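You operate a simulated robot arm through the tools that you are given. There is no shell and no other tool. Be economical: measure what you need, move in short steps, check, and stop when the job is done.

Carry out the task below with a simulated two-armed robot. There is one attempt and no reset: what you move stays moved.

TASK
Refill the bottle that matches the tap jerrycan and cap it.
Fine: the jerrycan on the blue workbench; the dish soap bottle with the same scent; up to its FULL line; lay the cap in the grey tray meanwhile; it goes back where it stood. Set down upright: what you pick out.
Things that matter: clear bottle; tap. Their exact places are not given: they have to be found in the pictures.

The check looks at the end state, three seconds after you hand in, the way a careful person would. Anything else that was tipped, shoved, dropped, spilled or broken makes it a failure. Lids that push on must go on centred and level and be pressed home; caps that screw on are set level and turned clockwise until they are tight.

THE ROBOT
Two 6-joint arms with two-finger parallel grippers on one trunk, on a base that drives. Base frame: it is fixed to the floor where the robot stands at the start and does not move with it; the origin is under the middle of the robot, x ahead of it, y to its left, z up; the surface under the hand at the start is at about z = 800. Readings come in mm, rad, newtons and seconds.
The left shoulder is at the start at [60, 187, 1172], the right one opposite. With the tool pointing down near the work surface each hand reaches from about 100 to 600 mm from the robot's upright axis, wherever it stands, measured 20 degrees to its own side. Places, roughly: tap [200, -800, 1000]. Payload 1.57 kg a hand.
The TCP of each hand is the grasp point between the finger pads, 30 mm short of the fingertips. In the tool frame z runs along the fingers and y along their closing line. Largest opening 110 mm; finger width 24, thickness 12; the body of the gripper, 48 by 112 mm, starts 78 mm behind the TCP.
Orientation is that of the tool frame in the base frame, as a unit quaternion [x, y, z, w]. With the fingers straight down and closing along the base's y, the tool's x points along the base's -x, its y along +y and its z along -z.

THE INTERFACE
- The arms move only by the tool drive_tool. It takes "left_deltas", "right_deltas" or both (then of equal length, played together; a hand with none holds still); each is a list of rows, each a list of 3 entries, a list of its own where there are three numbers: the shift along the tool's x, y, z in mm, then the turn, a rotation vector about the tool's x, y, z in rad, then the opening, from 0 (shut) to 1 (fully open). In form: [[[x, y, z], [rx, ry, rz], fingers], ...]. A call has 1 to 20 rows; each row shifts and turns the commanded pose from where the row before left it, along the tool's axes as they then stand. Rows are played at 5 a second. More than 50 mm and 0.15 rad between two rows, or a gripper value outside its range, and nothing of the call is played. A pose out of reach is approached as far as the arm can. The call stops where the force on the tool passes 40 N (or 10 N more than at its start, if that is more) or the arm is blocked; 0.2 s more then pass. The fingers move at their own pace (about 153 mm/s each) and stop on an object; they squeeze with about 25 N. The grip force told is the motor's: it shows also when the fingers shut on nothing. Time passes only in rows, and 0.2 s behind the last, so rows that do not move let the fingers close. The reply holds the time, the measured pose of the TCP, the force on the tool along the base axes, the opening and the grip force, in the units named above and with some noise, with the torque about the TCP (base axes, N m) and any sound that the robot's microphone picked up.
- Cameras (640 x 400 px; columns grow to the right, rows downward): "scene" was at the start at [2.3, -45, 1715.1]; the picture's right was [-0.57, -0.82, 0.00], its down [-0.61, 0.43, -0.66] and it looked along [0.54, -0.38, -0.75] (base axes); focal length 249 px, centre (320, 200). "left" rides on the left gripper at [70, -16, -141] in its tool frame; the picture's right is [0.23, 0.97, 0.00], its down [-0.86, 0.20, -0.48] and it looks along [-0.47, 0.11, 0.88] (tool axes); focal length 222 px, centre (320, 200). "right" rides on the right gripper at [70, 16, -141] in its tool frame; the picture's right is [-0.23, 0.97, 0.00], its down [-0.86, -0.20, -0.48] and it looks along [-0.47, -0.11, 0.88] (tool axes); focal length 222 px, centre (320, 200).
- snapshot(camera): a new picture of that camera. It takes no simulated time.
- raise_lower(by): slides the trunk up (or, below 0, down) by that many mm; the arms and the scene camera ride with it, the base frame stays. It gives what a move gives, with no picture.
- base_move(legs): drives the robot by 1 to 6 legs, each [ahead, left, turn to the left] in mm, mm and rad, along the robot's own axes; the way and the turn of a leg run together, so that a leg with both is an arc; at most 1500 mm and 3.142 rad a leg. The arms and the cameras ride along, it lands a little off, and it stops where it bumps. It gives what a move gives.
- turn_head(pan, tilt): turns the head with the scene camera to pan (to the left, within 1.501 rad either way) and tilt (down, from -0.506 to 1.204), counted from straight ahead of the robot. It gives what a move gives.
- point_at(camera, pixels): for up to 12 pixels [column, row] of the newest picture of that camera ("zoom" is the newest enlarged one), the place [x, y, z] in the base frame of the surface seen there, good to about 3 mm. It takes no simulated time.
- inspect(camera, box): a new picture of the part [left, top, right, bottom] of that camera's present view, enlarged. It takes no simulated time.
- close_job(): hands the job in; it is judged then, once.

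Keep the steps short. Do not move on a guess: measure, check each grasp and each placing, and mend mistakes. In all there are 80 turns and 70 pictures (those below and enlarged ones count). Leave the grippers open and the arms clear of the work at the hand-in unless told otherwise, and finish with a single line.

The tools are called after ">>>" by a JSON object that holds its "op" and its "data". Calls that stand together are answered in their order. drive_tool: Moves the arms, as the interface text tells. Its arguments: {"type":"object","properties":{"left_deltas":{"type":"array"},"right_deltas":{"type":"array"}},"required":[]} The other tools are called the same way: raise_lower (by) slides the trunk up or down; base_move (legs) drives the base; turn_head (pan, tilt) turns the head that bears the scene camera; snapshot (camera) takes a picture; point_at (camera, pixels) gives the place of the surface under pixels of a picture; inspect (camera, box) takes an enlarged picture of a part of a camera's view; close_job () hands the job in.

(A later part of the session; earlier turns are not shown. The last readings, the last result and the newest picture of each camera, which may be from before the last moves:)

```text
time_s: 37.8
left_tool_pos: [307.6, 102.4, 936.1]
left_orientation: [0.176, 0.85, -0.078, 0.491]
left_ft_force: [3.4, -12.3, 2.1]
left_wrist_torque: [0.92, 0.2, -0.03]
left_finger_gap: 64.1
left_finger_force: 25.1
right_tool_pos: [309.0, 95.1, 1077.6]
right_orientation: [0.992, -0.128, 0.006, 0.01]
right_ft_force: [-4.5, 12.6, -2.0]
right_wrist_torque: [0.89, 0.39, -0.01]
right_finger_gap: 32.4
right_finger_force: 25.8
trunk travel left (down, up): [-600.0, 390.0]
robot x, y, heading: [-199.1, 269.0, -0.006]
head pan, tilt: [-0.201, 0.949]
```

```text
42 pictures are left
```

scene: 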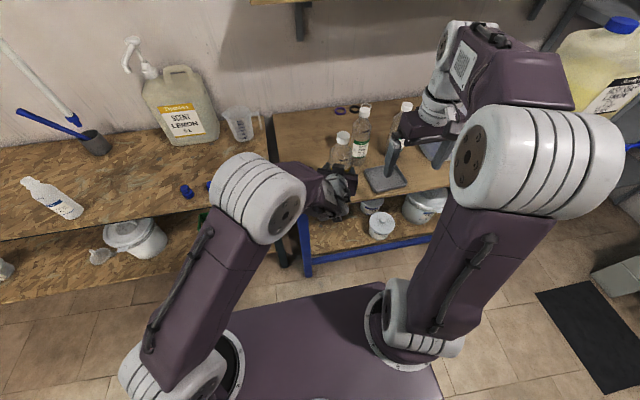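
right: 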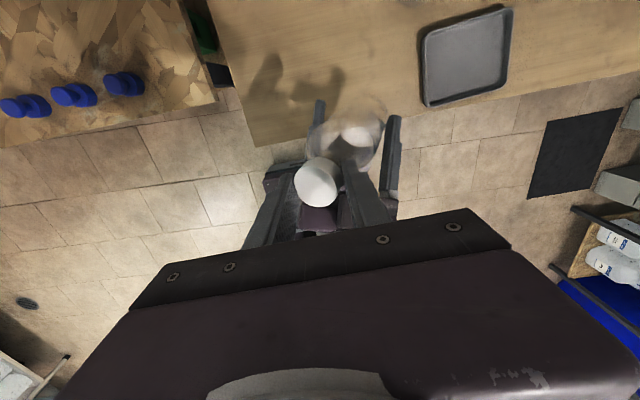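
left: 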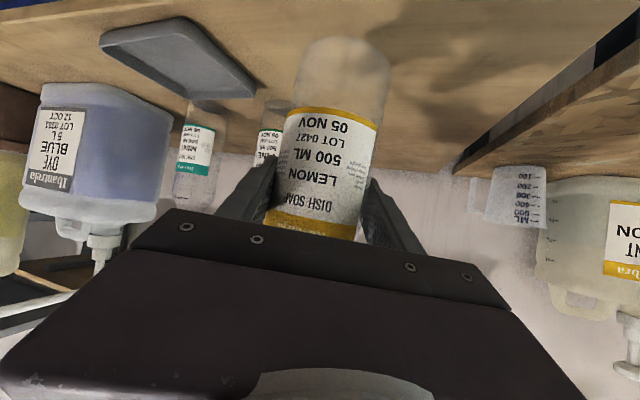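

The bottle is upright again, gap 64.1. I'll open the right hand, raise it and rewind the wrist clockwise for another bite.

>>> {"op": "drive_tool", "data": {"right_deltas": [[[0, 0, 0], [0, 0, 0], 0.7], [[0, 0, 0], [0, 0, 0], 0.7], [[0, 0, -45], [0, 0, 0], 0.7], [[0, 0, 0], [0, 0, 0.148], 0.7], [[0, 0, 0], [0, 0, 0.148], 0.7], [[0, 0, 0], [0, 0, 0.148], 0.7], [[0, 0, 0], [0, 0, 0.148], 0.7], [[0, 0, 0], [0, 0, 0.148], 0.7], [[0, 0, 0], [0, 0, 0.148], 0.7], [[0, 0, 0], [0, 0, 0.148], 0.7], [[0, 0, 0], [0, 0, 0.148], 0.7], [[0, 0, 0], [0, 0, 0.148], 0.7], [[0, 0, 0], [0, 0, 0.148], 0.7], [[0, 0, 0], [0, 0, 0.148], 0.7], [[0, 0, 0], [0, 0, 0.148], 0.7], [[0, 0, 0], [0, 0, 0.148], 0.7], [[0, 0, 0], [0, 0, 0.148], 0.7], [[0, 0, 0], [0, 0, 0.148], 0.7], [[0, 0, 0], [0, 0, 0.148], 0.7], [[0, 0, 0], [0, 0, 0.148], 0.7]]}}

>>> {"op": "drive_tool", "data": {"right_deltas": [[[0, 0, 0], [0, 0, 0.148], 0.7], [[0, 0, 0], [0, 0, 0.148], 0.7], [[0, 0, 0], [0, 0, 0.148], 0.7], [[0, 0, 0], [0, 0, 0.148], 0.7], [[0, 0, 0], [0, 0, 0.148], 0.7], [[0, 0, 0], [0, 0, 0.148], 0.7], [[0, 0, 0], [0, 0, 0.148], 0.7], [[0, 0, 0], [0, 0, 0.148], 0.7], [[0, 0, 0], [0, 0, 0.148], 0.7], [[0, 0, 0], [0, 0, 0.148], 0.7]]}}

>>> {"op": "inspect", "data": {"camera": "scene", "box": [290, 90, 410, 210]}}

>>> {"op": "snapshot", "data": {"camera": "right"}}

```text
time_s: 42.0
left_tool_pos: [307.1, 103.1, 936.9]
left_orientation: [0.174, 0.85, -0.077, 0.491]
left_ft_force: [0.3, -0.6, 0.3]
left_wrist_torque: [-0.03, 0.01, 0.03]
left_finger_gap: 64.3
left_finger_force: 24.8
right_tool_pos: [307.5, 96.9, 1123.7]
right_orientation: [-0.182, 0.983, -0.013, 0.003]
right_ft_force: [0.0, -0.8, 0.3]
right_wrist_torque: [0.01, 0.01, 0.02]
right_finger_gap: 76.8
right_finger_force: 0.0
trunk travel left (down, up): [-600.0, 390.0]
robot x, y, heading: [-197.1, 276.8, -0.003]
head pan, tilt: [-0.201, 0.949]
```

```text
time_s: 44.2
left_tool_pos: [306.9, 102.5, 937.0]
left_orientation: [0.174, 0.85, -0.078, 0.49]
left_ft_force: [0.4, -0.3, -0.3]
left_wrist_torque: [0.01, 0.0, 0.05]
left_finger_gap: 64.1
left_finger_force: 24.5
right_tool_pos: [308.0, 96.2, 1123.4]
right_orientation: [0.529, 0.849, -0.007, 0.01]
right_ft_force: [-0.2, 0.1, -0.1]
right_wrist_torque: [0.02, 0.0, 0.04]
right_finger_gap: 77.1
right_finger_force: 0.0
trunk travel left (down, up): [-600.0, 390.0]
robot x, y, heading: [-199.2, 275.3, -0.006]
head pan, tilt: [-0.201, 0.949]
```

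```text
3.33 times, centred on (350, 150) of scene
```

zoom: 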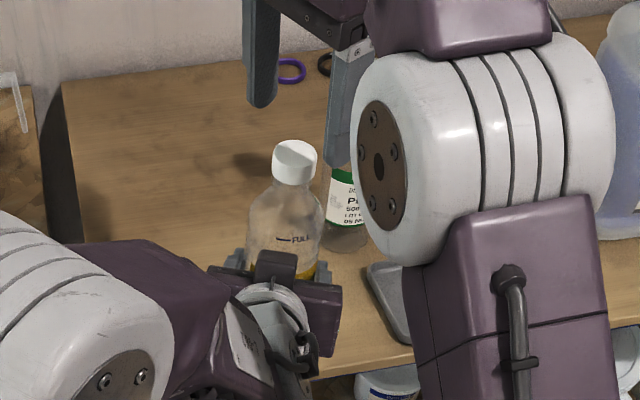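

```text
40 pictures are left
```

right: 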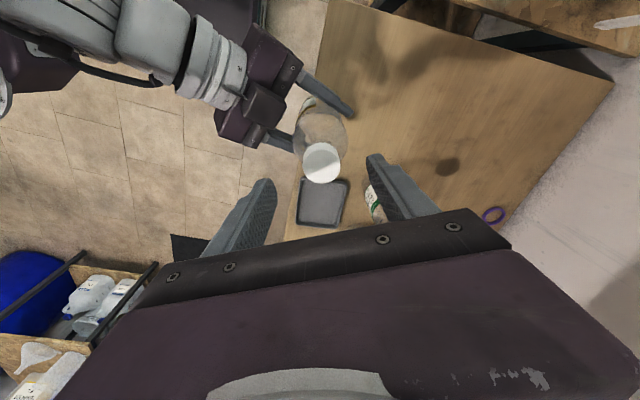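

The bottle is still capped. I'll measure the cap centre and rim, and the body edges for verticality.

>>> {"op": "point_at", "data": {"camera": "right", "pixels": [[321, 162], [306, 162], [337, 162], [321, 148], [321, 177], [345, 130], [302, 130]]}}

>>> {"op": "point_at", "data": {"camera": "zoom", "pixels": [[320, 163], [296, 180], [295, 150], [278, 238], [300, 240]]}}

```text
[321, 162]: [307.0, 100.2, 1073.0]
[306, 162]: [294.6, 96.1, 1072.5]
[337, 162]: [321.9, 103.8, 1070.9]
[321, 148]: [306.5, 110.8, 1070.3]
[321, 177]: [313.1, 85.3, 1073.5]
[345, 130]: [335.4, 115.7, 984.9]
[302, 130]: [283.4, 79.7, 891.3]
```

```text
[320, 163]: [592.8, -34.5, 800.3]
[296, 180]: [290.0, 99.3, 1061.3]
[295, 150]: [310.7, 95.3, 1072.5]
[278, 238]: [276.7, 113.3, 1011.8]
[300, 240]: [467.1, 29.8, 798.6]
```

Cap centre is about (308,98,1072). I'll go down with the rewound wrist, grip and turn counter-clockwise.

>>> {"op": "drive_tool", "data": {"right_deltas": [[[1.8, 0.9, 25], [0, 0, 0], 0.7], [[0, 0, 24], [0, 0, 0], 0.7], [[0, 0, 0], [0, 0, 0], 0.4], [[0, 0, 0], [0, 0, 0], 0.2], [[0, 0, 0], [0, 0, 0], 0.2]]}}

>>> {"op": "drive_tool", "data": {"right_deltas": [[[0, 0, -0.1], [0, 0, -0.14], 0.2], [[0, 0, -0.1], [0, 0, -0.14], 0.2], [[0, 0, -0.1], [0, 0, -0.14], 0.2], [[0, 0, -0.1], [0, 0, -0.14], 0.2], [[0, 0, -0.1], [0, 0, -0.14], 0.2], [[0, 0, -0.1], [0, 0, -0.14], 0.2], [[0, 0, -0.1], [0, 0, -0.14], 0.2], [[0, 0, -0.1], [0, 0, -0.14], 0.2], [[0, 0, -0.1], [0, 0, -0.14], 0.2]]}}

```text
time_s: 45.4
left_tool_pos: [305.6, 103.0, 935.6]
left_orientation: [0.176, 0.851, -0.078, 0.49]
left_ft_force: [-6.5, -2.0, -0.3]
left_wrist_torque: [0.25, -0.7, -0.04]
left_finger_gap: 64.0
left_finger_force: 25.1
right_tool_pos: [306.4, 97.8, 1074.0]
right_orientation: [0.528, 0.849, -0.006, 0.009]
right_ft_force: [5.7, 1.9, -1.0]
right_wrist_torque: [0.02, -0.15, -0.05]
right_finger_gap: 32.4
right_finger_force: 24.5
trunk travel left (down, up): [-600.0, 390.0]
robot x, y, heading: [-195.7, 271.5, -0.004]
head pan, tilt: [-0.201, 0.949]
```

```text
time_s: 47.4
left_tool_pos: [306.4, 103.9, 935.6]
left_orientation: [0.174, 0.851, -0.078, 0.49]
left_ft_force: [-4.8, 4.8, 3.6]
left_wrist_torque: [-1.0, -0.15, 0.05]
left_finger_gap: 64.2
left_finger_force: 24.7
right_tool_pos: [308.5, 97.2, 1077.1]
right_orientation: [-0.074, 0.997, -0.013, 0.003]
right_ft_force: [5.0, -5.6, -4.2]
right_wrist_torque: [0.26, -0.53, -0.09]
right_finger_gap: 32.4
right_finger_force: 24.7
trunk travel left (down, up): [-600.0, 390.0]
robot x, y, heading: [-195.0, 275.8, -0.004]
head pan, tilt: [-0.201, 0.949]
```

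Small loads only. I'll turn further without extra lift.

>>> {"op": "drive_tool", "data": {"right_deltas": [[[0, 0, 0], [0, 0, -0.14], 0.2], [[0, 0, 0], [0, 0, -0.14], 0.2], [[0, 0, 0], [0, 0, -0.14], 0.2], [[0, 0, 0], [0, 0, -0.14], 0.2], [[0, 0, 0], [0, 0, -0.14], 0.2], [[0, 0, 0], [0, 0, -0.14], 0.2], [[0, 0, 0], [0, 0, -0.14], 0.2], [[0, 0, 0], [0, 0, -0.14], 0.2], [[0, 0, 0], [0, 0, -0.14], 0.2]]}}

>>> {"op": "drive_tool", "data": {"right_deltas": [[[0, 0, -2], [0, 0, 0], 0.2]]}}

```text
time_s: 49.4
left_tool_pos: [307.1, 102.5, 936.2]
left_orientation: [0.174, 0.851, -0.077, 0.49]
left_ft_force: [-2.3, 2.0, 0.3]
left_wrist_torque: [-0.25, -0.34, 0.04]
left_finger_gap: 64.1
left_finger_force: 24.8
right_tool_pos: [308.4, 98.2, 1075.4]
right_orientation: [-0.648, 0.762, -0.013, -0.004]
right_ft_force: [3.5, -1.3, -1.0]
right_wrist_torque: [-0.04, -0.04, -0.02]
right_finger_gap: 32.2
right_finger_force: 25.2
trunk travel left (down, up): [-600.0, 390.0]
robot x, y, heading: [-195.1, 279.0, -0.006]
head pan, tilt: [-0.201, 0.949]
```

```text
time_s: 49.8
left_tool_pos: [307.2, 104.2, 936.9]
left_orientation: [0.174, 0.85, -0.077, 0.491]
left_ft_force: [-3.1, 2.8, 2.7]
left_wrist_torque: [-0.23, -0.5, -0.04]
left_finger_gap: 64.3
left_finger_force: 25.0
right_tool_pos: [308.2, 97.8, 1078.1]
right_orientation: [-0.648, 0.762, -0.012, -0.005]
right_ft_force: [4.3, -1.3, -3.6]
right_wrist_torque: [-0.02, -0.01, 0.02]
right_finger_gap: 32.5
right_finger_force: 25.2
trunk travel left (down, up): [-600.0, 390.0]
robot x, y, heading: [-197.4, 273.1, -0.002]
head pan, tilt: [-0.201, 0.949]
```

It is still lightly held at -3.6 N. One more part-turn, then a small lift.

>>> {"op": "drive_tool", "data": {"right_deltas": [[[0, 0, 0], [0, 0, -0.14], 0.2], [[0, 0, 0], [0, 0, -0.14], 0.2], [[0, 0, 0], [0, 0, -0.14], 0.2], [[0, 0, 0], [0, 0, -0.14], 0.2], [[0, 0, 0], [0, 0, -0.14], 0.2], [[0, 0, 0], [0, 0, -0.14], 0.2], [[0, 0, 0], [0, 0, -0.14], 0.2], [[0, 0, 0], [0, 0, -0.14], 0.2]]}}

>>> {"op": "drive_tool", "data": {"right_deltas": [[[0, 0, -3], [0, 0, 0], 0.2], [[0, 0, -3], [0, 0, 0], 0.2]]}}

>>> {"op": "inspect", "data": {"camera": "scene", "box": [310, 110, 370, 190]}}

```text
time_s: 51.6
left_tool_pos: [306.4, 103.2, 935.1]
left_orientation: [0.173, 0.851, -0.077, 0.49]
left_ft_force: [-1.0, 0.0, -0.4]
left_wrist_torque: [-0.07, -0.06, 0.0]
left_finger_gap: 64.2
left_finger_force: 24.9
right_tool_pos: [309.1, 97.7, 1077.4]
right_orientation: [0.954, -0.301, 0.007, 0.011]
right_ft_force: [0.6, -0.4, -0.9]
right_wrist_torque: [-0.01, -0.02, 0.02]
right_finger_gap: 32.2
right_finger_force: 25.3
trunk travel left (down, up): [-600.0, 390.0]
robot x, y, heading: [-200.2, 273.9, -0.002]
head pan, tilt: [-0.201, 0.949]
```

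```text
time_s: 52.2
left_tool_pos: [307.2, 103.1, 936.0]
left_orientation: [0.175, 0.851, -0.078, 0.49]
left_ft_force: [-1.3, -0.2, 0.3]
left_wrist_torque: [-0.09, -0.25, 0.0]
left_finger_gap: 64.3
left_finger_force: 24.8
right_tool_pos: [306.8, 98.7, 1083.5]
right_orientation: [0.953, -0.303, 0.008, 0.01]
right_ft_force: [2.6, -0.4, -1.7]
right_wrist_torque: [-0.01, -0.02, 0.03]
right_finger_gap: 32.6
right_finger_force: 24.9
trunk travel left (down, up): [-600.0, 390.0]
robot x, y, heading: [-198.0, 276.1, -0.003]
head pan, tilt: [-0.201, 0.949]
```

```text
5.00 times, centred on (340, 150) of scene
```

zoom: 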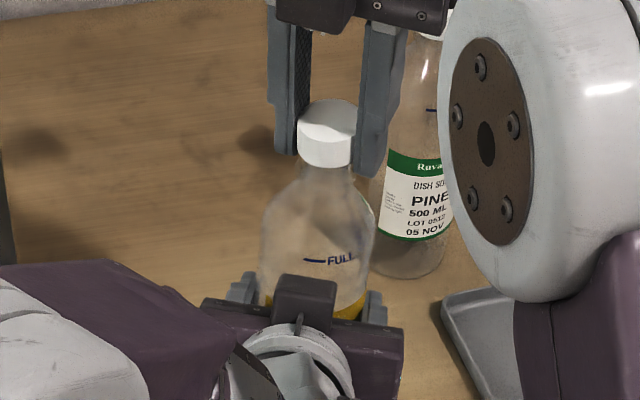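

The cap is coming free. I'll lift it 60 mm and turn the hand back to its plain orientation, with the camera toward the robot, ready for the tray.

>>> {"op": "drive_tool", "data": {"right_deltas": [[[0, 0, -20], [0, 0, 0], 0.2], [[0, 0, -40], [0, 0, 0], 0.2], [[0, 0, 0], [0, 0, 0.149], 0.2], [[0, 0, 0], [0, 0, 0.149], 0.2], [[0, 0, 0], [0, 0, 0.149], 0.2], [[0, 0, 0], [0, 0, 0.149], 0.2], [[0, 0, 0], [0, 0, 0.149], 0.2], [[0, 0, 0], [0, 0, 0.149], 0.2], [[0, 0, 0], [0, 0, 0.149], 0.2], [[0, 0, 0], [0, 0, 0.149], 0.2], [[0, 0, 0], [0, 0, 0.149], 0.2], [[0, 0, 0], [0, 0, 0.149], 0.2], [[0, 0, 0], [0, 0, 0.149], 0.2], [[0, 0, 0], [0, 0, 0.149], 0.2], [[0, 0, 0], [0, 0, 0.149], 0.2], [[0, 0, 0], [0, 0, 0.149], 0.2], [[0, 0, 0], [0, 0, 0.149], 0.2], [[0, 0, 0], [0, 0, 0.149], 0.2], [[0, 0, 0], [0, 0, 0.149], 0.2]]}}

>>> {"op": "inspect", "data": {"camera": "scene", "box": [290, 60, 410, 210]}}

```text
time_s: 56.2
left_tool_pos: [307.1, 103.8, 936.2]
left_orientation: [0.175, 0.85, -0.078, 0.491]
left_ft_force: [-0.2, -0.9, 0.1]
left_wrist_torque: [0.0, 0.03, -0.01]
left_finger_gap: 64.1
left_finger_force: 25.6
right_tool_pos: [305.0, 99.8, 1143.3]
right_orientation: [0.005, 1.0, -0.013, 0.005]
right_ft_force: [0.0, 0.0, 0.9]
right_wrist_torque: [0.03, -0.02, -0.01]
right_finger_gap: 32.4
right_finger_force: 24.9
right hand out of reach, approached as far as the arm can: row 4
trunk travel left (down, up): [-600.0, 390.0]
robot x, y, heading: [-197.1, 271.8, -0.002]
head pan, tilt: [-0.201, 0.949]
```

```text
2.67 times, centred on (350, 135) of scene
```

zoom: 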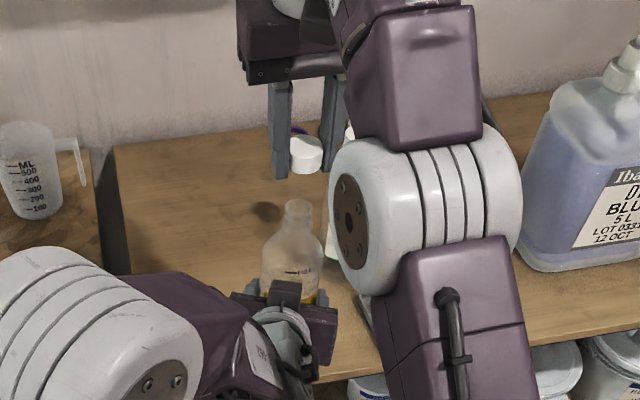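

The cap is off and in the right hand, and the bottle neck is open. I'll carry the cap above the tray at (350,-101).

>>> {"op": "drive_tool", "data": {"right_deltas": [[[-9, -40, 0], [0, 0, 0], 0.2], [[-9, -40, 0], [0, 0, 0], 0.2], [[-9, -40, 0], [0, 0, 0], 0.2], [[-9, -40, 0], [0, 0, 0], 0.2], [[-9, -41, 0], [0, 0, 0], 0.2], [[0, 0, 45], [0, 0, 0], 0.2], [[0, 0, 45], [0, 0, 0], 0.2]]}}

>>> {"op": "snapshot", "data": {"camera": "right"}}

```text
time_s: 57.8
left_tool_pos: [307.2, 103.7, 936.0]
left_orientation: [0.175, 0.851, -0.078, 0.489]
left_ft_force: [-0.5, 0.6, 0.0]
left_wrist_torque: [0.0, -0.01, 0.05]
left_finger_gap: 64.1
left_finger_force: 24.8
right_tool_pos: [295.4, -90.1, 1023.8]
right_orientation: [0.003, 1.0, -0.012, 0.004]
right_ft_force: [-0.1, 1.5, -0.3]
right_wrist_torque: [0.01, 0.02, -0.02]
right_finger_gap: 32.6
right_finger_force: 25.2
right hand out of reach, approached as far as the arm can: row 1, 2, 3, 4, 5
trunk travel left (down, up): [-600.0, 390.0]
robot x, y, heading: [-200.4, 276.0, -0.001]
head pan, tilt: [-0.201, 0.949]
```

```text
37 pictures are left
```

right: 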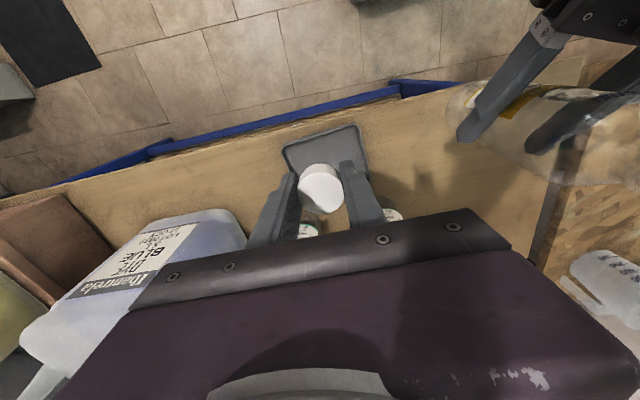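

That's about 55 mm short in x. I'll drive the base forward 60 mm, which brings both hands forward over free bench area.

>>> {"op": "base_move", "data": {"legs": [[60, 0, 0]]}}

>>> {"op": "snapshot", "data": {"camera": "right"}}

>>> {"op": "point_at", "data": {"camera": "right", "pixels": [[320, 145], [287, 152], [355, 130], [308, 190], [300, 140], [345, 145], [318, 190]]}}

```text
time_s: 58.7
left_tool_pos: [365.1, 103.0, 935.8]
left_orientation: [0.175, 0.851, -0.078, 0.49]
left_ft_force: [0.1, 0.4, -1.1]
left_wrist_torque: [0.01, -0.03, -0.03]
left_finger_gap: 64.1
left_finger_force: 24.5
right_tool_pos: [352.5, -90.3, 1024.2]
right_orientation: [0.003, 1.0, -0.012, 0.004]
right_ft_force: [0.3, 0.2, 0.2]
right_wrist_torque: [0.02, 0.05, -0.01]
right_finger_gap: 32.5
right_finger_force: 24.9
trunk travel left (down, up): [-600.0, 390.0]
robot x, y, heading: [-140.1, 277.8, -0.006]
head pan, tilt: [-0.201, 0.949]
```

```text
36 pictures are left
```

right: 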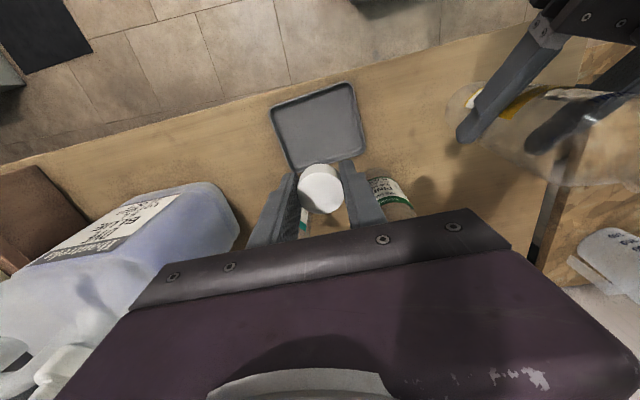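

```text
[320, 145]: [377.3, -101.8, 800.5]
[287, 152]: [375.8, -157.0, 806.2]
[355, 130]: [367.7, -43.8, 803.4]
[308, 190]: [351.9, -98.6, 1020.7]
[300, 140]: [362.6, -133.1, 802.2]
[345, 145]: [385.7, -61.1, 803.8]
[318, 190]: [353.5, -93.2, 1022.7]
```

The tray centre is (354,-97) with its floor at about 802. I'll lower the cap to just above the floor, with the tips stopping about 4 mm short.

>>> {"op": "drive_tool", "data": {"right_deltas": [[[0, -7, 40], [0, 0, 0], 0.2], [[0, 0, 40], [0, 0, 0], 0.2], [[0, 0, 40], [0, 0, 0], 0.2], [[0, 0, 40], [0, 0, 0], 0.2], [[0, 0, 20], [0, 0, 0], 0.2], [[0, 0, 7], [0, 0, 0], 0.2]]}}

>>> {"op": "snapshot", "data": {"camera": "right"}}

```text
time_s: 60.1
left_tool_pos: [364.8, 103.0, 936.7]
left_orientation: [0.174, 0.851, -0.077, 0.49]
left_ft_force: [0.1, -0.8, 0.1]
left_wrist_torque: [0.02, 0.01, 0.0]
left_finger_gap: 64.0
left_finger_force: 25.3
right_tool_pos: [352.9, -101.0, 837.2]
right_orientation: [0.004, 1.0, -0.012, 0.004]
right_ft_force: [-0.2, 0.2, -0.7]
right_wrist_torque: [0.01, 0.04, -0.02]
right_finger_gap: 32.8
right_finger_force: 24.9
trunk travel left (down, up): [-600.0, 390.0]
robot x, y, heading: [-141.1, 278.7, -0.0]
head pan, tilt: [-0.201, 0.949]
```

```text
35 pictures are left
```

right: 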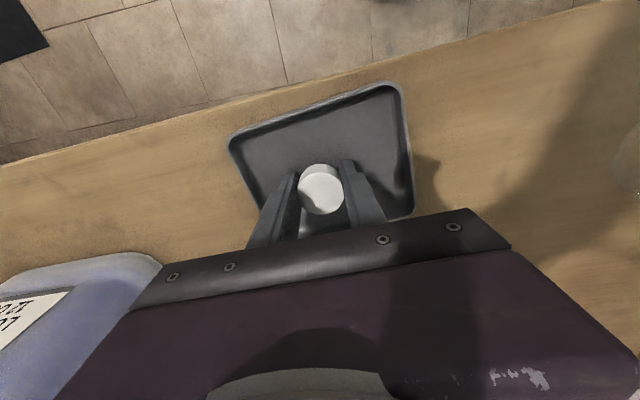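

The cap is over the middle of the tray. I'll go down 3 mm, open modestly, and rise straight up.

>>> {"op": "drive_tool", "data": {"right_deltas": [[[0, 0, 3], [0, 0, 0], 0.2], [[0, 0, 0], [0, 0, 0], 0.4], [[0, 0, 0], [0, 0, 0], 0.5], [[0, 0, -20], [0, 0, 0], 0.5], [[0, 0, -45], [0, 0, 0], 0.5], [[0, 0, -45], [0, 0, 0], 0.5], [[0, 0, -45], [0, 0, 0], 0.5], [[0, 0, -45], [0, 0, 0], 0.5]]}}

>>> {"op": "snapshot", "data": {"camera": "right"}}

```text
time_s: 61.9
left_tool_pos: [364.2, 103.2, 935.7]
left_orientation: [0.174, 0.851, -0.077, 0.49]
left_ft_force: [-0.2, 0.2, -1.1]
left_wrist_torque: [0.02, -0.05, 0.0]
left_finger_gap: 64.1
left_finger_force: 24.9
right_tool_pos: [352.4, -97.8, 1037.0]
right_orientation: [0.004, 1.0, -0.012, 0.005]
right_ft_force: [0.5, 0.5, 0.0]
right_wrist_torque: [-0.01, -0.03, 0.02]
right_finger_gap: 55.0
right_finger_force: 0.0
trunk travel left (down, up): [-600.0, 390.0]
robot x, y, heading: [-139.2, 274.2, -0.004]
head pan, tilt: [-0.201, 0.949]
```

```text
34 pictures are left
```

right: 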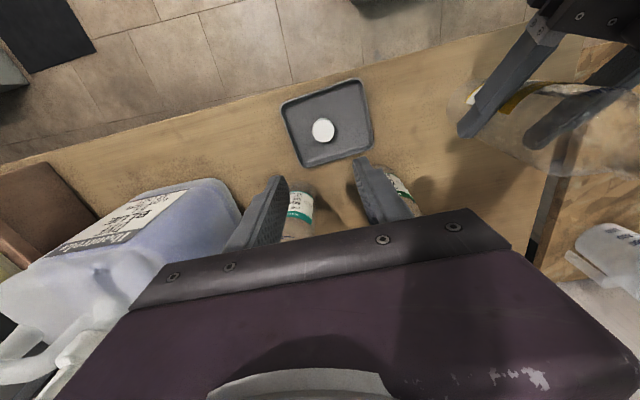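

The cap lies flat in the tray. I'll back off 350 mm so nothing sweeps the bench, then drive 880 mm right toward the tap can and look.

>>> {"op": "base_move", "data": {"legs": [[-350, 0, 0], [0, -880, 0]]}}

>>> {"op": "turn_head", "data": {"pan": -0.25, "tilt": 0.7}}

>>> {"op": "snapshot", "data": {"camera": "scene"}}

```text
time_s: 68.4
left_tool_pos: [10.4, -776.1, 936.4]
left_orientation: [0.179, 0.85, -0.08, 0.489]
left_ft_force: [-0.2, -0.5, 1.0]
left_wrist_torque: [-0.03, 0.01, 0.03]
left_finger_gap: 64.0
left_finger_force: 24.6
right_tool_pos: [-2.5, -975.0, 1035.9]
right_orientation: [0.009, 1.0, -0.012, 0.004]
right_ft_force: [0.3, 0.1, 0.2]
right_wrist_torque: [0.0, 0.0, 0.04]
right_finger_gap: 54.9
right_finger_force: 0.0
trunk travel left (down, up): [-600.0, 390.0]
robot x, y, heading: [-492.8, -599.0, -0.016]
head pan, tilt: [-0.201, 0.949]
```

```text
time_s: 69.2
left_tool_pos: [10.8, -776.6, 935.6]
left_orientation: [0.178, 0.85, -0.08, 0.49]
left_ft_force: [0.1, -0.3, -0.9]
left_wrist_torque: [0.0, 0.04, -0.03]
left_finger_gap: 64.2
left_finger_force: 25.1
right_tool_pos: [-2.3, -975.9, 1036.7]
right_orientation: [0.007, 1.0, -0.012, 0.004]
right_ft_force: [0.1, 0.3, 0.3]
right_wrist_torque: [0.01, -0.01, 0.0]
right_finger_gap: 55.2
right_finger_force: 0.2
trunk travel left (down, up): [-600.0, 390.0]
robot x, y, heading: [-491.5, -598.9, -0.016]
head pan, tilt: [-0.25, 0.7]
```

```text
33 pictures are left
```

scene: 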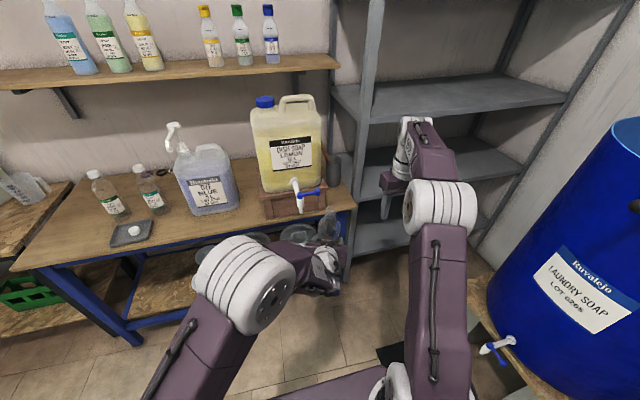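

That's a clear view of the tap at (300,193). I'll zoom in and measure the nozzle and lever.

>>> {"op": "inspect", "data": {"camera": "scene", "box": [270, 165, 340, 225]}}

>>> {"op": "inspect", "data": {"camera": "left", "box": [240, 100, 560, 330]}}

>>> {"op": "point_at", "data": {"camera": "scene", "pixels": [[296, 182], [297, 188], [301, 209], [301, 205], [304, 192], [318, 192], [311, 193], [300, 198], [293, 180]]}}

```text
6.67 times, centred on (305, 195) of scene
```

zoom: 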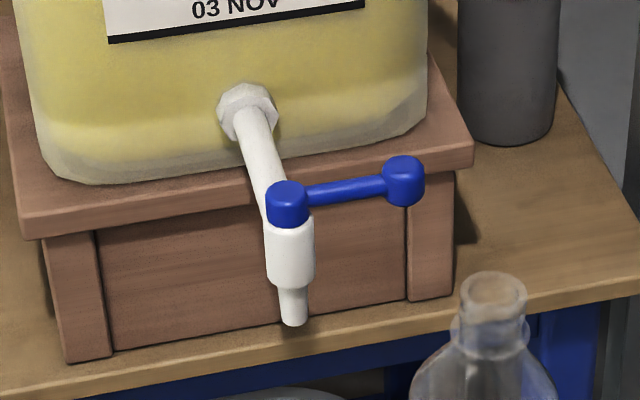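

```text
1.74 times, centred on (400, 215) of left
```

zoom: 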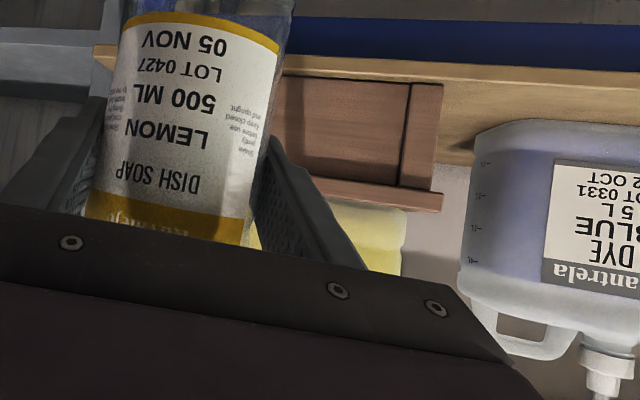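

```text
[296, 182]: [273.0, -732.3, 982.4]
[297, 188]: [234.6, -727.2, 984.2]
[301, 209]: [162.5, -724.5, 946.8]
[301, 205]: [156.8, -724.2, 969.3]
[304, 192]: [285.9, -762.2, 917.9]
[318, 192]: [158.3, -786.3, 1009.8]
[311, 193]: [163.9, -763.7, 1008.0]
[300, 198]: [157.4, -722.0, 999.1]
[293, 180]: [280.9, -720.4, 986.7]
```

The lever is horizontal, square to the pipe, from pivot (168,-724) to knob (160,-787) at z≈1010. The nozzle tip is at about (167,-724,945). Now I'll measure the bottle mouth relative to the hand.

>>> {"op": "inspect", "data": {"camera": "scene", "box": [300, 195, 360, 265]}}

>>> {"op": "point_at", "data": {"camera": "scene", "pixels": [[326.6, 209], [335.2, 208.8], [331, 210.8], [331, 214], [331, 205.8], [324, 228], [340, 228]]}}

```text
5.71 times, centred on (330, 230) of scene
```

zoom: 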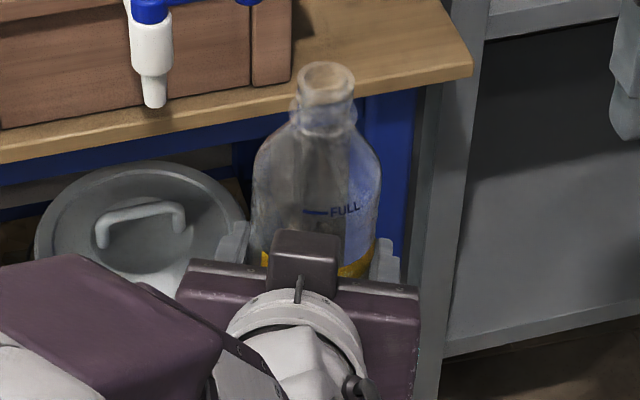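

```text
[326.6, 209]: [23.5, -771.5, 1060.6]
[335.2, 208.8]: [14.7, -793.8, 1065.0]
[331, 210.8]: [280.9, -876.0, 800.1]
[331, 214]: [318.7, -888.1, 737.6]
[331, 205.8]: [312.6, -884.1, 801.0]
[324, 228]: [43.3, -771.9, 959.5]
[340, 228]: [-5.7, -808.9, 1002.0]
```

>>> {"op": "point_at", "data": {"camera": "zoom", "pixels": [[298, 88], [352, 88], [325, 64], [325, 110], [325, 122], [310, 212], [350, 210], [253, 180], [379, 180]]}}

```text
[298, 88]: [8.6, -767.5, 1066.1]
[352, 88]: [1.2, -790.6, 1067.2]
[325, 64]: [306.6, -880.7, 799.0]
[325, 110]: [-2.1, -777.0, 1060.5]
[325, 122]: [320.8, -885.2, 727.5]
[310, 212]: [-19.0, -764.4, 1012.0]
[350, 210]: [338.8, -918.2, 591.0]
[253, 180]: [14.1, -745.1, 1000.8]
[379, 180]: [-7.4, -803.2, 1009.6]
```

The mouth is at about TCP+(-2,-3,+132) and the FULL line at about TCP+76, and the bottle is upright. I'll raise the right hand, lower the trunk 130 mm so the mouth passes under the nozzle, and drive closer but stop short.

>>> {"op": "drive_tool", "data": {"right_deltas": [[[0, 0, -45], [0, 0, 0], 0.5], [[0, 0, -45], [0, 0, 0], 0.5], [[0, 0, -45], [0, 0, 0], 0.5]]}}

>>> {"op": "raise_lower", "data": {"by": -132}}

>>> {"op": "base_move", "data": {"legs": [[100, 50, 0.014]]}}

>>> {"op": "turn_head", "data": {"pan": -0.25, "tilt": 0.75}}

>>> {"op": "snapshot", "data": {"camera": "scene"}}

```text
time_s: 70.0
left_tool_pos: [10.6, -776.1, 935.8]
left_orientation: [0.179, 0.85, -0.08, 0.489]
left_ft_force: [0.3, 0.0, -1.0]
left_wrist_torque: [0.03, -0.02, -0.02]
left_finger_gap: 63.9
left_finger_force: 25.1
right_tool_pos: [-30.3, -960.3, 1150.3]
right_orientation: [0.008, 1.0, -0.012, 0.005]
right_ft_force: [0.0, -1.1, 0.1]
right_wrist_torque: [-0.02, -0.06, 0.01]
right_finger_gap: 54.8
right_finger_force: 0.1
right hand out of reach, approached as far as the arm can: row 2, 3
trunk travel left (down, up): [-600.0, 390.0]
robot x, y, heading: [-493.5, -599.8, -0.017]
head pan, tilt: [-0.25, 0.7]
```

```text
time_s: 71.6
left_tool_pos: [10.8, -775.0, 803.9]
left_orientation: [0.177, 0.85, -0.079, 0.49]
left_ft_force: [-0.3, -0.2, -1.1]
left_wrist_torque: [0.01, 0.0, -0.02]
left_finger_gap: 64.1
left_finger_force: 24.8
right_tool_pos: [-29.6, -961.8, 1017.5]
right_orientation: [0.008, 1.0, -0.013, 0.005]
right_ft_force: [0.0, 0.0, 0.3]
right_wrist_torque: [0.0, -0.02, -0.03]
right_finger_gap: 55.0
right_finger_force: 0.1
trunk travel left (down, up): [-468.0, 522.0]
robot x, y, heading: [-493.6, -600.6, -0.009]
head pan, tilt: [-0.25, 0.7]
```

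```text
time_s: 72.8
left_tool_pos: [113.7, -718.8, 802.7]
left_orientation: [0.172, 0.851, -0.077, 0.49]
left_ft_force: [-0.2, 1.1, -1.4]
left_wrist_torque: [0.0, -0.01, 0.0]
left_finger_gap: 64.0
left_finger_force: 25.0
right_tool_pos: [75.3, -905.0, 1017.6]
right_orientation: [0.003, 1.0, -0.012, 0.005]
right_ft_force: [0.1, -0.6, 0.9]
right_wrist_torque: [-0.02, 0.02, -0.01]
right_finger_gap: 54.7
right_finger_force: 0.1
trunk travel left (down, up): [-468.0, 522.0]
robot x, y, heading: [-391.9, -551.3, -0.002]
head pan, tilt: [-0.25, 0.7]
```

```text
time_s: 73.4
left_tool_pos: [113.8, -719.8, 803.6]
left_orientation: [0.172, 0.851, -0.077, 0.491]
left_ft_force: [0.2, 0.2, 0.2]
left_wrist_torque: [0.02, -0.02, -0.01]
left_finger_gap: 64.3
left_finger_force: 25.1
right_tool_pos: [75.2, -907.0, 1018.7]
right_orientation: [0.002, 1.0, -0.012, 0.005]
right_ft_force: [0.0, 0.0, 0.7]
right_wrist_torque: [0.02, -0.03, 0.0]
right_finger_gap: 55.2
right_finger_force: 0.0
trunk travel left (down, up): [-468.0, 522.0]
robot x, y, heading: [-390.0, -546.4, -0.003]
head pan, tilt: [-0.25, 0.75]
```

```text
29 pictures are left
```

scene: 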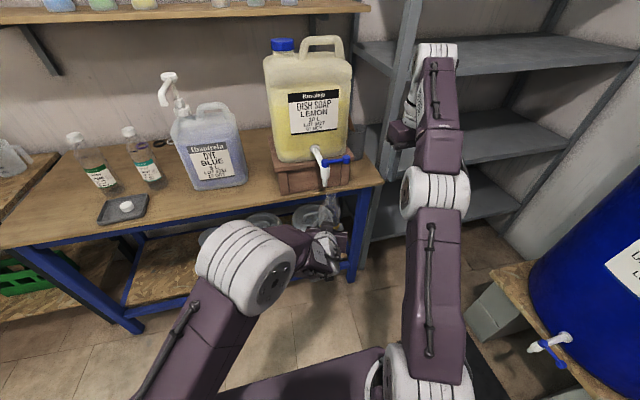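

The left hand is at (114,-720,804), which puts the rim about 10 mm under the nozzle height. I'll slide the bottle 56 mm forward under the nozzle and check.

>>> {"op": "drive_tool", "data": {"left_deltas": [[[-8.6, 6.9, 15.1], [0, 0, 0], 0.4], [[-8.6, 6.9, 15.1], [0, 0, 0], 0.4], [[-8.6, 6.9, 15.1], [0, 0, 0], 0.4]]}}

>>> {"op": "inspect", "data": {"camera": "scene", "box": [290, 135, 365, 215]}}

```text
time_s: 74.2
left_tool_pos: [167.7, -720.0, 804.3]
left_orientation: [0.175, 0.851, -0.077, 0.49]
left_ft_force: [-7.6, -2.3, -1.2]
left_wrist_torque: [0.32, -0.98, 0.0]
left_finger_gap: 64.9
left_finger_force: 24.9
right_tool_pos: [73.8, -906.9, 1017.9]
right_orientation: [0.002, 1.0, -0.012, 0.006]
right_ft_force: [0.6, 0.0, -0.8]
right_wrist_torque: [0.05, 0.03, 0.03]
right_finger_gap: 55.1
right_finger_force: 0.0
trunk travel left (down, up): [-468.0, 522.0]
robot x, y, heading: [-391.1, -545.8, -0.004]
head pan, tilt: [-0.25, 0.75]
```

```text
5.00 times, centred on (328, 175) of scene
```

zoom: 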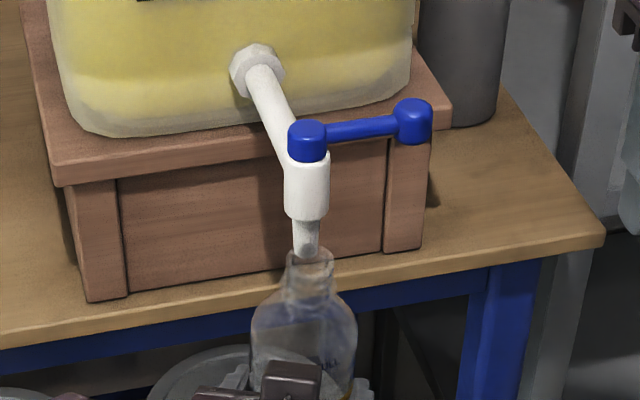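

There's a 7.6 N push, so the rim is touching the nozzle, which ends lower than I measured. I'll back off 20 mm, go down 10 mm, and come forward again.

>>> {"op": "drive_tool", "data": {"left_deltas": [[[9.2, -7.4, -16.2], [0, 0, 0], 0.4], [[8.6, -0.4, 5.1], [0, 0, 0], 0.4], [[0, 0, 0], [0, 0, 0], 0.4]]}}

>>> {"op": "inspect", "data": {"camera": "scene", "box": [300, 145, 355, 205]}}

```text
time_s: 75.0
left_tool_pos: [150.3, -718.7, 794.7]
left_orientation: [0.173, 0.851, -0.076, 0.49]
left_ft_force: [-0.6, 0.2, -0.8]
left_wrist_torque: [0.03, -0.02, -0.02]
left_finger_gap: 64.3
left_finger_force: 24.8
right_tool_pos: [74.6, -906.2, 1017.6]
right_orientation: [0.002, 1.0, -0.012, 0.006]
right_ft_force: [-0.7, 0.2, 0.7]
right_wrist_torque: [-0.01, 0.0, 0.0]
right_finger_gap: 55.2
right_finger_force: 0.0
trunk travel left (down, up): [-468.0, 522.0]
robot x, y, heading: [-390.9, -549.7, 0.003]
head pan, tilt: [-0.25, 0.75]
```

```text
6.67 times, centred on (328, 175) of scene
```

zoom: 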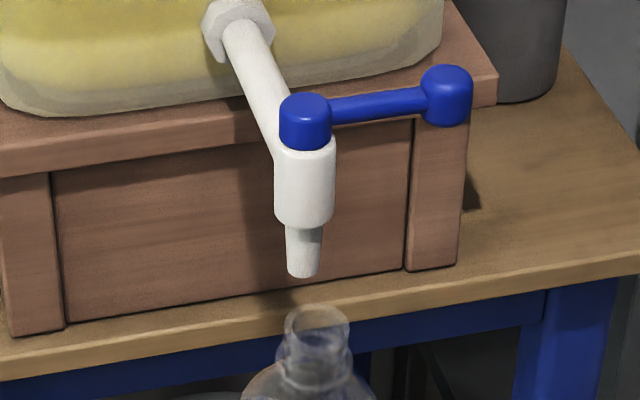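

Now I'll re-measure the nozzle tip, rim, lever and knob from this closer view.

>>> {"op": "point_at", "data": {"camera": "zoom", "pixels": [[303, 271], [303, 240], [289, 262], [318, 262], [303, 190], [285, 320], [348, 324], [318, 332], [318, 340], [305, 108], [447, 80], [380, 103]]}}

```text
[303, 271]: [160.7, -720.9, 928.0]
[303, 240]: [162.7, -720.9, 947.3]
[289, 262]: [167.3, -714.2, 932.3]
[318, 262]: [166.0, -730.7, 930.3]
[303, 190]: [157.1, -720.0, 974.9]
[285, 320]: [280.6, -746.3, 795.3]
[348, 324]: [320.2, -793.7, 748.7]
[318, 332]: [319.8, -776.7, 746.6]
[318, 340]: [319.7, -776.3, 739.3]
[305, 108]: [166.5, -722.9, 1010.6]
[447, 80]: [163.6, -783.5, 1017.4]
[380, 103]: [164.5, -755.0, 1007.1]
```

The nozzle tip is really at about z 926, axis (168,-722). I'll lower another 8 mm and slide under.

>>> {"op": "drive_tool", "data": {"left_deltas": [[[6.9, -0.3, 4.1], [0, 0, 0], 0.4], [[-4.6, 3.7, 8.1], [0, 0, 0], 0.4], [[-4.6, 3.7, 8.1], [0, 0, 0], 0.4], [[0, 0, 0], [0, 0, 0], 0.4]]}}

>>> {"op": "inspect", "data": {"camera": "scene", "box": [300, 150, 355, 210]}}

```text
time_s: 76.0
left_tool_pos: [168.6, -720.4, 785.6]
left_orientation: [0.173, 0.851, -0.077, 0.491]
left_ft_force: [-1.0, -0.6, -0.6]
left_wrist_torque: [0.0, -0.01, -0.02]
left_finger_gap: 64.0
left_finger_force: 24.8
right_tool_pos: [74.6, -906.4, 1017.3]
right_orientation: [0.001, 1.0, -0.011, 0.006]
right_ft_force: [-0.5, 0.2, 0.1]
right_wrist_torque: [-0.02, 0.02, 0.02]
right_finger_gap: 54.8
right_finger_force: 0.1
trunk travel left (down, up): [-468.0, 522.0]
robot x, y, heading: [-388.8, -547.7, -0.003]
head pan, tilt: [-0.25, 0.75]
```

```text
6.67 times, centred on (328, 180) of scene
```

zoom: 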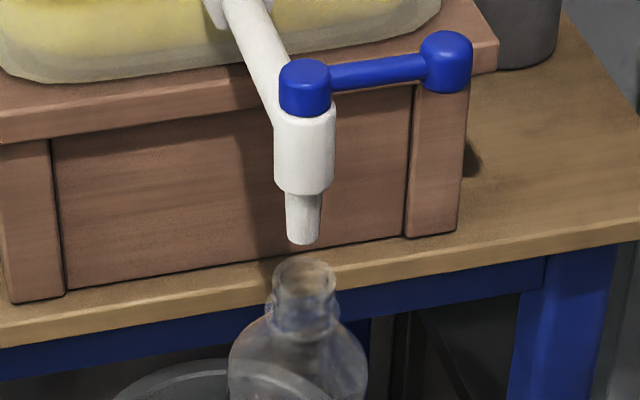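

The rim is clear below the nozzle. I'll check lateral alignment by measuring the rim.

>>> {"op": "point_at", "data": {"camera": "zoom", "pixels": [[276, 278], [334, 280], [304, 303], [304, 298], [304, 265], [276, 290], [334, 292], [303, 238], [290, 320], [310, 335]]}}

```text
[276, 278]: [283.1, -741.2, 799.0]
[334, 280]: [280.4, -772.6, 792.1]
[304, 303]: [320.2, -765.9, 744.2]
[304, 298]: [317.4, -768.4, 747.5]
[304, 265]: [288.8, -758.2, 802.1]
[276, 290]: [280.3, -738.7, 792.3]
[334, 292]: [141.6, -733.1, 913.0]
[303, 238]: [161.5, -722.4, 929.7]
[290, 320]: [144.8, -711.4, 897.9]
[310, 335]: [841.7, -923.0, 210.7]
```

The rim appears to be at x≈145 rather than 168, so the touch may have tipped the bottle back in the grip. I'll zoom in on the bottle to check its lean.

>>> {"op": "inspect", "data": {"camera": "scene", "box": [305, 180, 350, 240]}}

>>> {"op": "snapshot", "data": {"camera": "left"}}

>>> {"op": "point_at", "data": {"camera": "zoom", "pixels": [[280, 98], [330, 98], [306, 110], [285, 75], [332, 75], [308, 92], [240, 190], [360, 190], [345, 210], [300, 180], [312, 60]]}}

>>> {"op": "point_at", "data": {"camera": "left", "pixels": [[320, 100], [320, 140], [320, 190], [320, 220], [330, 60]]}}

```text
6.67 times, centred on (328, 210) of scene
```

zoom: 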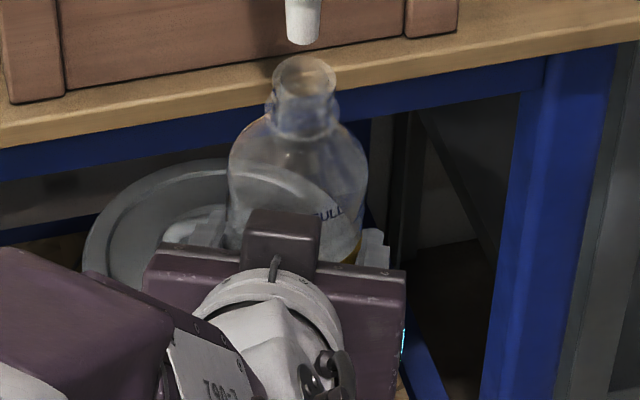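

```text
24 pictures are left
```

left: 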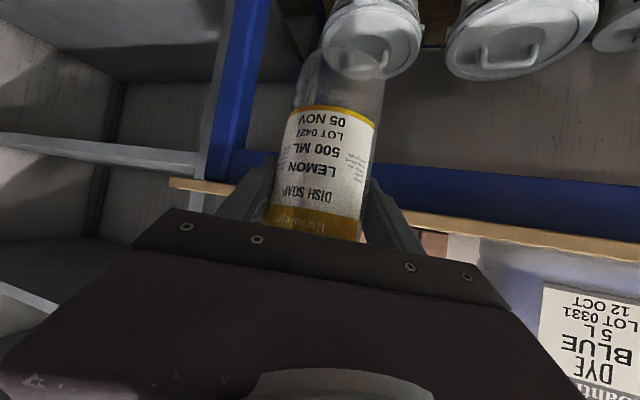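

```text
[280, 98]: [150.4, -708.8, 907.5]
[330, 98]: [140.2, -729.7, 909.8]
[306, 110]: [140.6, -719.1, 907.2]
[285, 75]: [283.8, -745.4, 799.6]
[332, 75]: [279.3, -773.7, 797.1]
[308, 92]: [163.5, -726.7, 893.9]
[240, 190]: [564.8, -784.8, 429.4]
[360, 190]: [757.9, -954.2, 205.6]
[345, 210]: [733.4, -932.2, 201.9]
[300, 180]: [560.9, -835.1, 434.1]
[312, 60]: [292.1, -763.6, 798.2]
```

```text
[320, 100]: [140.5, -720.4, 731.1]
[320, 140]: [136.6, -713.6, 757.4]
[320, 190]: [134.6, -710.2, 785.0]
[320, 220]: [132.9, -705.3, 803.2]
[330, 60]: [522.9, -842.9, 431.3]
```

The body leans about 6° back: front face x is 140 at z 731 and 133 at z 803. I'll rotate the hand +0.105 rad about its closing axis to stand the bottle upright again, then recheck.

>>> {"op": "drive_tool", "data": {"left_deltas": [[[0, 0, 0], [0, 0.05, 0], 0.4], [[0, 0, 0], [0, 0.055, 0], 0.4], [[0, 0, 0], [0, 0, 0], 0.4]]}}

>>> {"op": "inspect", "data": {"camera": "scene", "box": [305, 155, 350, 215]}}

>>> {"op": "point_at", "data": {"camera": "zoom", "pixels": [[303, 200], [303, 210], [285, 258], [330, 258], [308, 268], [308, 275], [282, 262], [334, 262], [280, 245], [335, 245]]}}

```text
time_s: 76.8
left_tool_pos: [168.4, -720.2, 785.9]
left_orientation: [0.176, 0.875, -0.068, 0.445]
left_ft_force: [-0.1, -0.1, -0.9]
left_wrist_torque: [0.0, -0.01, 0.02]
left_finger_gap: 63.8
left_finger_force: 25.3
right_tool_pos: [75.0, -906.6, 1018.4]
right_orientation: [0.002, 1.0, -0.012, 0.004]
right_ft_force: [-0.7, 0.6, -0.5]
right_wrist_torque: [0.01, 0.02, 0.02]
right_finger_gap: 55.0
right_finger_force: 0.0
trunk travel left (down, up): [-468.0, 522.0]
robot x, y, heading: [-388.7, -549.9, 0.004]
head pan, tilt: [-0.25, 0.75]
```

```text
6.67 times, centred on (328, 185) of scene
```

zoom: 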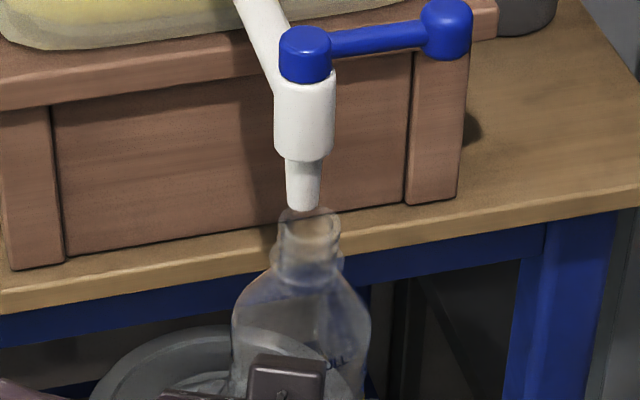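

```text
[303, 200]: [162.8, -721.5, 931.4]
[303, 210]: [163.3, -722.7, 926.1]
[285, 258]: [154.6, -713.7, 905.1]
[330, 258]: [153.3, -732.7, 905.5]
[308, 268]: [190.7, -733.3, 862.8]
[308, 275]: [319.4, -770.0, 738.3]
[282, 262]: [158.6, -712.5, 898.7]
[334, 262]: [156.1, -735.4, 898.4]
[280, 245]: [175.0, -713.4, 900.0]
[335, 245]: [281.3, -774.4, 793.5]
```

The rim is now nearly under the nozzle, off by about 5 mm toward me and 2 mm right. I'll shift it and then bring the right hand above the lever, with closing line turned along x so the fingers straddle it.

>>> {"op": "drive_tool", "data": {"left_deltas": [[[-2.2, 3.7, 3.2], [0, 0, 0], 0.4], [[0, 0, 0], [0, 0, 0], 0.4]]}}

>>> {"op": "drive_tool", "data": {"right_deltas": [[[0, 0, -40], [0, 0, 0.143], 0.5], [[0, 0, -30], [0, 0, 0.143], 0.5], [[0, 0, 0], [0, 0, 0.143], 0.5], [[0, 0, 0], [0, 0, 0.143], 0.5], [[0, 0, 0], [0, 0, 0.143], 0.5], [[0, 0, 0], [0, 0, 0.143], 0.5], [[0, 0, 0], [0, 0, 0.143], 0.5], [[0, 0, 0], [0, 0, 0.143], 0.5], [[0, 0, 0], [0, 0, 0.143], 0.5], [[0, 0, 0], [0, 0, 0.143], 0.5], [[0, 0, 0], [0, 0, 0.143], 0.5]]}}

>>> {"op": "inspect", "data": {"camera": "scene", "box": [280, 110, 400, 220]}}

```text
time_s: 77.4
left_tool_pos: [173.3, -719.7, 785.9]
left_orientation: [0.177, 0.875, -0.068, 0.445]
left_ft_force: [0.0, -0.2, -0.9]
left_wrist_torque: [-0.02, 0.01, -0.03]
left_finger_gap: 64.2
left_finger_force: 25.2
right_tool_pos: [74.6, -905.9, 1018.8]
right_orientation: [0.002, 1.0, -0.012, 0.004]
right_ft_force: [-0.1, -0.4, 0.3]
right_wrist_torque: [0.03, -0.03, -0.01]
right_finger_gap: 55.0
right_finger_force: 0.1
trunk travel left (down, up): [-468.0, 522.0]
robot x, y, heading: [-390.6, -549.8, 0.001]
head pan, tilt: [-0.25, 0.75]
```

```text
time_s: 79.8
left_tool_pos: [174.1, -718.7, 784.4]
left_orientation: [0.178, 0.876, -0.068, 0.444]
left_ft_force: [-0.3, 0.4, 0.4]
left_wrist_torque: [-0.04, 0.02, 0.03]
left_finger_gap: 64.0
left_finger_force: 24.6
right_tool_pos: [44.3, -892.1, 1053.9]
right_orientation: [0.71, 0.704, -0.004, 0.015]
right_ft_force: [-0.1, 0.5, 0.4]
right_wrist_torque: [0.0, 0.0, -0.03]
right_finger_gap: 55.2
right_finger_force: 0.1
right hand out of reach, approached as far as the arm can: row 1, 2
trunk travel left (down, up): [-468.0, 522.0]
robot x, y, heading: [-388.6, -549.1, -0.003]
head pan, tilt: [-0.25, 0.75]
```

```text
3.64 times, centred on (340, 165) of scene
```

zoom: 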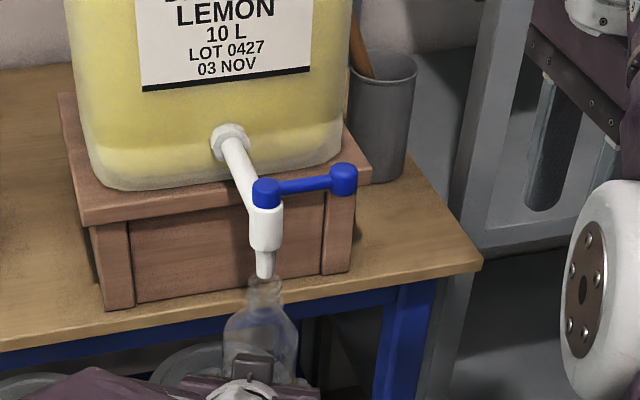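

The lever is too far for the right arm from here. I'll pull the bottle straight back 130 mm, drive the base forward 110 mm and fine-tune with the arm. First the withdrawal, plus the right hand shifted toward the lever's y.

>>> {"op": "drive_tool", "data": {"left_deltas": [[[23.4, -16, -32.7], [0, 0, 0], 0.4], [[23.4, -16, -32.7], [0, 0, 0], 0.4], [[23.4, -16, -32.7], [0, 0, 0], 0.4]], "right_deltas": [[[20, -5, 0], [0, 0, 0], 0.5], [[20, -5, 0], [0, 0, 0], 0.5], [[20, -5, 0], [0, 0, 0], 0.5]]}}

>>> {"op": "base_move", "data": {"legs": [[105, 0, 0]]}}

>>> {"op": "snapshot", "data": {"camera": "right"}}

```text
time_s: 80.6
left_tool_pos: [40.1, -719.4, 788.1]
left_orientation: [0.176, 0.875, -0.068, 0.445]
left_ft_force: [0.5, -0.8, 0.1]
left_wrist_torque: [-0.01, 0.01, -0.02]
left_finger_gap: 64.1
left_finger_force: 24.9
right_tool_pos: [28.2, -832.4, 1052.1]
right_orientation: [0.709, 0.706, -0.005, 0.012]
right_ft_force: [-0.6, 0.0, 0.5]
right_wrist_torque: [0.01, -0.02, 0.03]
right_finger_gap: 54.8
right_finger_force: 0.0
trunk travel left (down, up): [-468.0, 522.0]
robot x, y, heading: [-391.0, -547.9, 0.001]
head pan, tilt: [-0.25, 0.75]
```

```text
time_s: 81.8
left_tool_pos: [146.9, -719.1, 784.6]
left_orientation: [0.177, 0.876, -0.067, 0.444]
left_ft_force: [0.5, 0.3, -0.3]
left_wrist_torque: [0.0, -0.03, 0.01]
left_finger_gap: 64.4
left_finger_force: 24.6
right_tool_pos: [136.0, -832.2, 1051.6]
right_orientation: [0.708, 0.706, -0.004, 0.012]
right_ft_force: [1.1, -0.1, 0.7]
right_wrist_torque: [-0.02, 0.01, 0.0]
right_finger_gap: 55.3
right_finger_force: 0.0
trunk travel left (down, up): [-468.0, 522.0]
robot x, y, heading: [-288.0, -549.4, 0.003]
head pan, tilt: [-0.25, 0.75]
```

```text
21 pictures are left
```

right: 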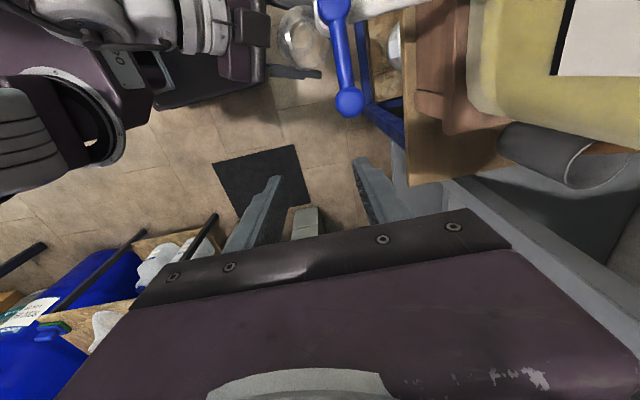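

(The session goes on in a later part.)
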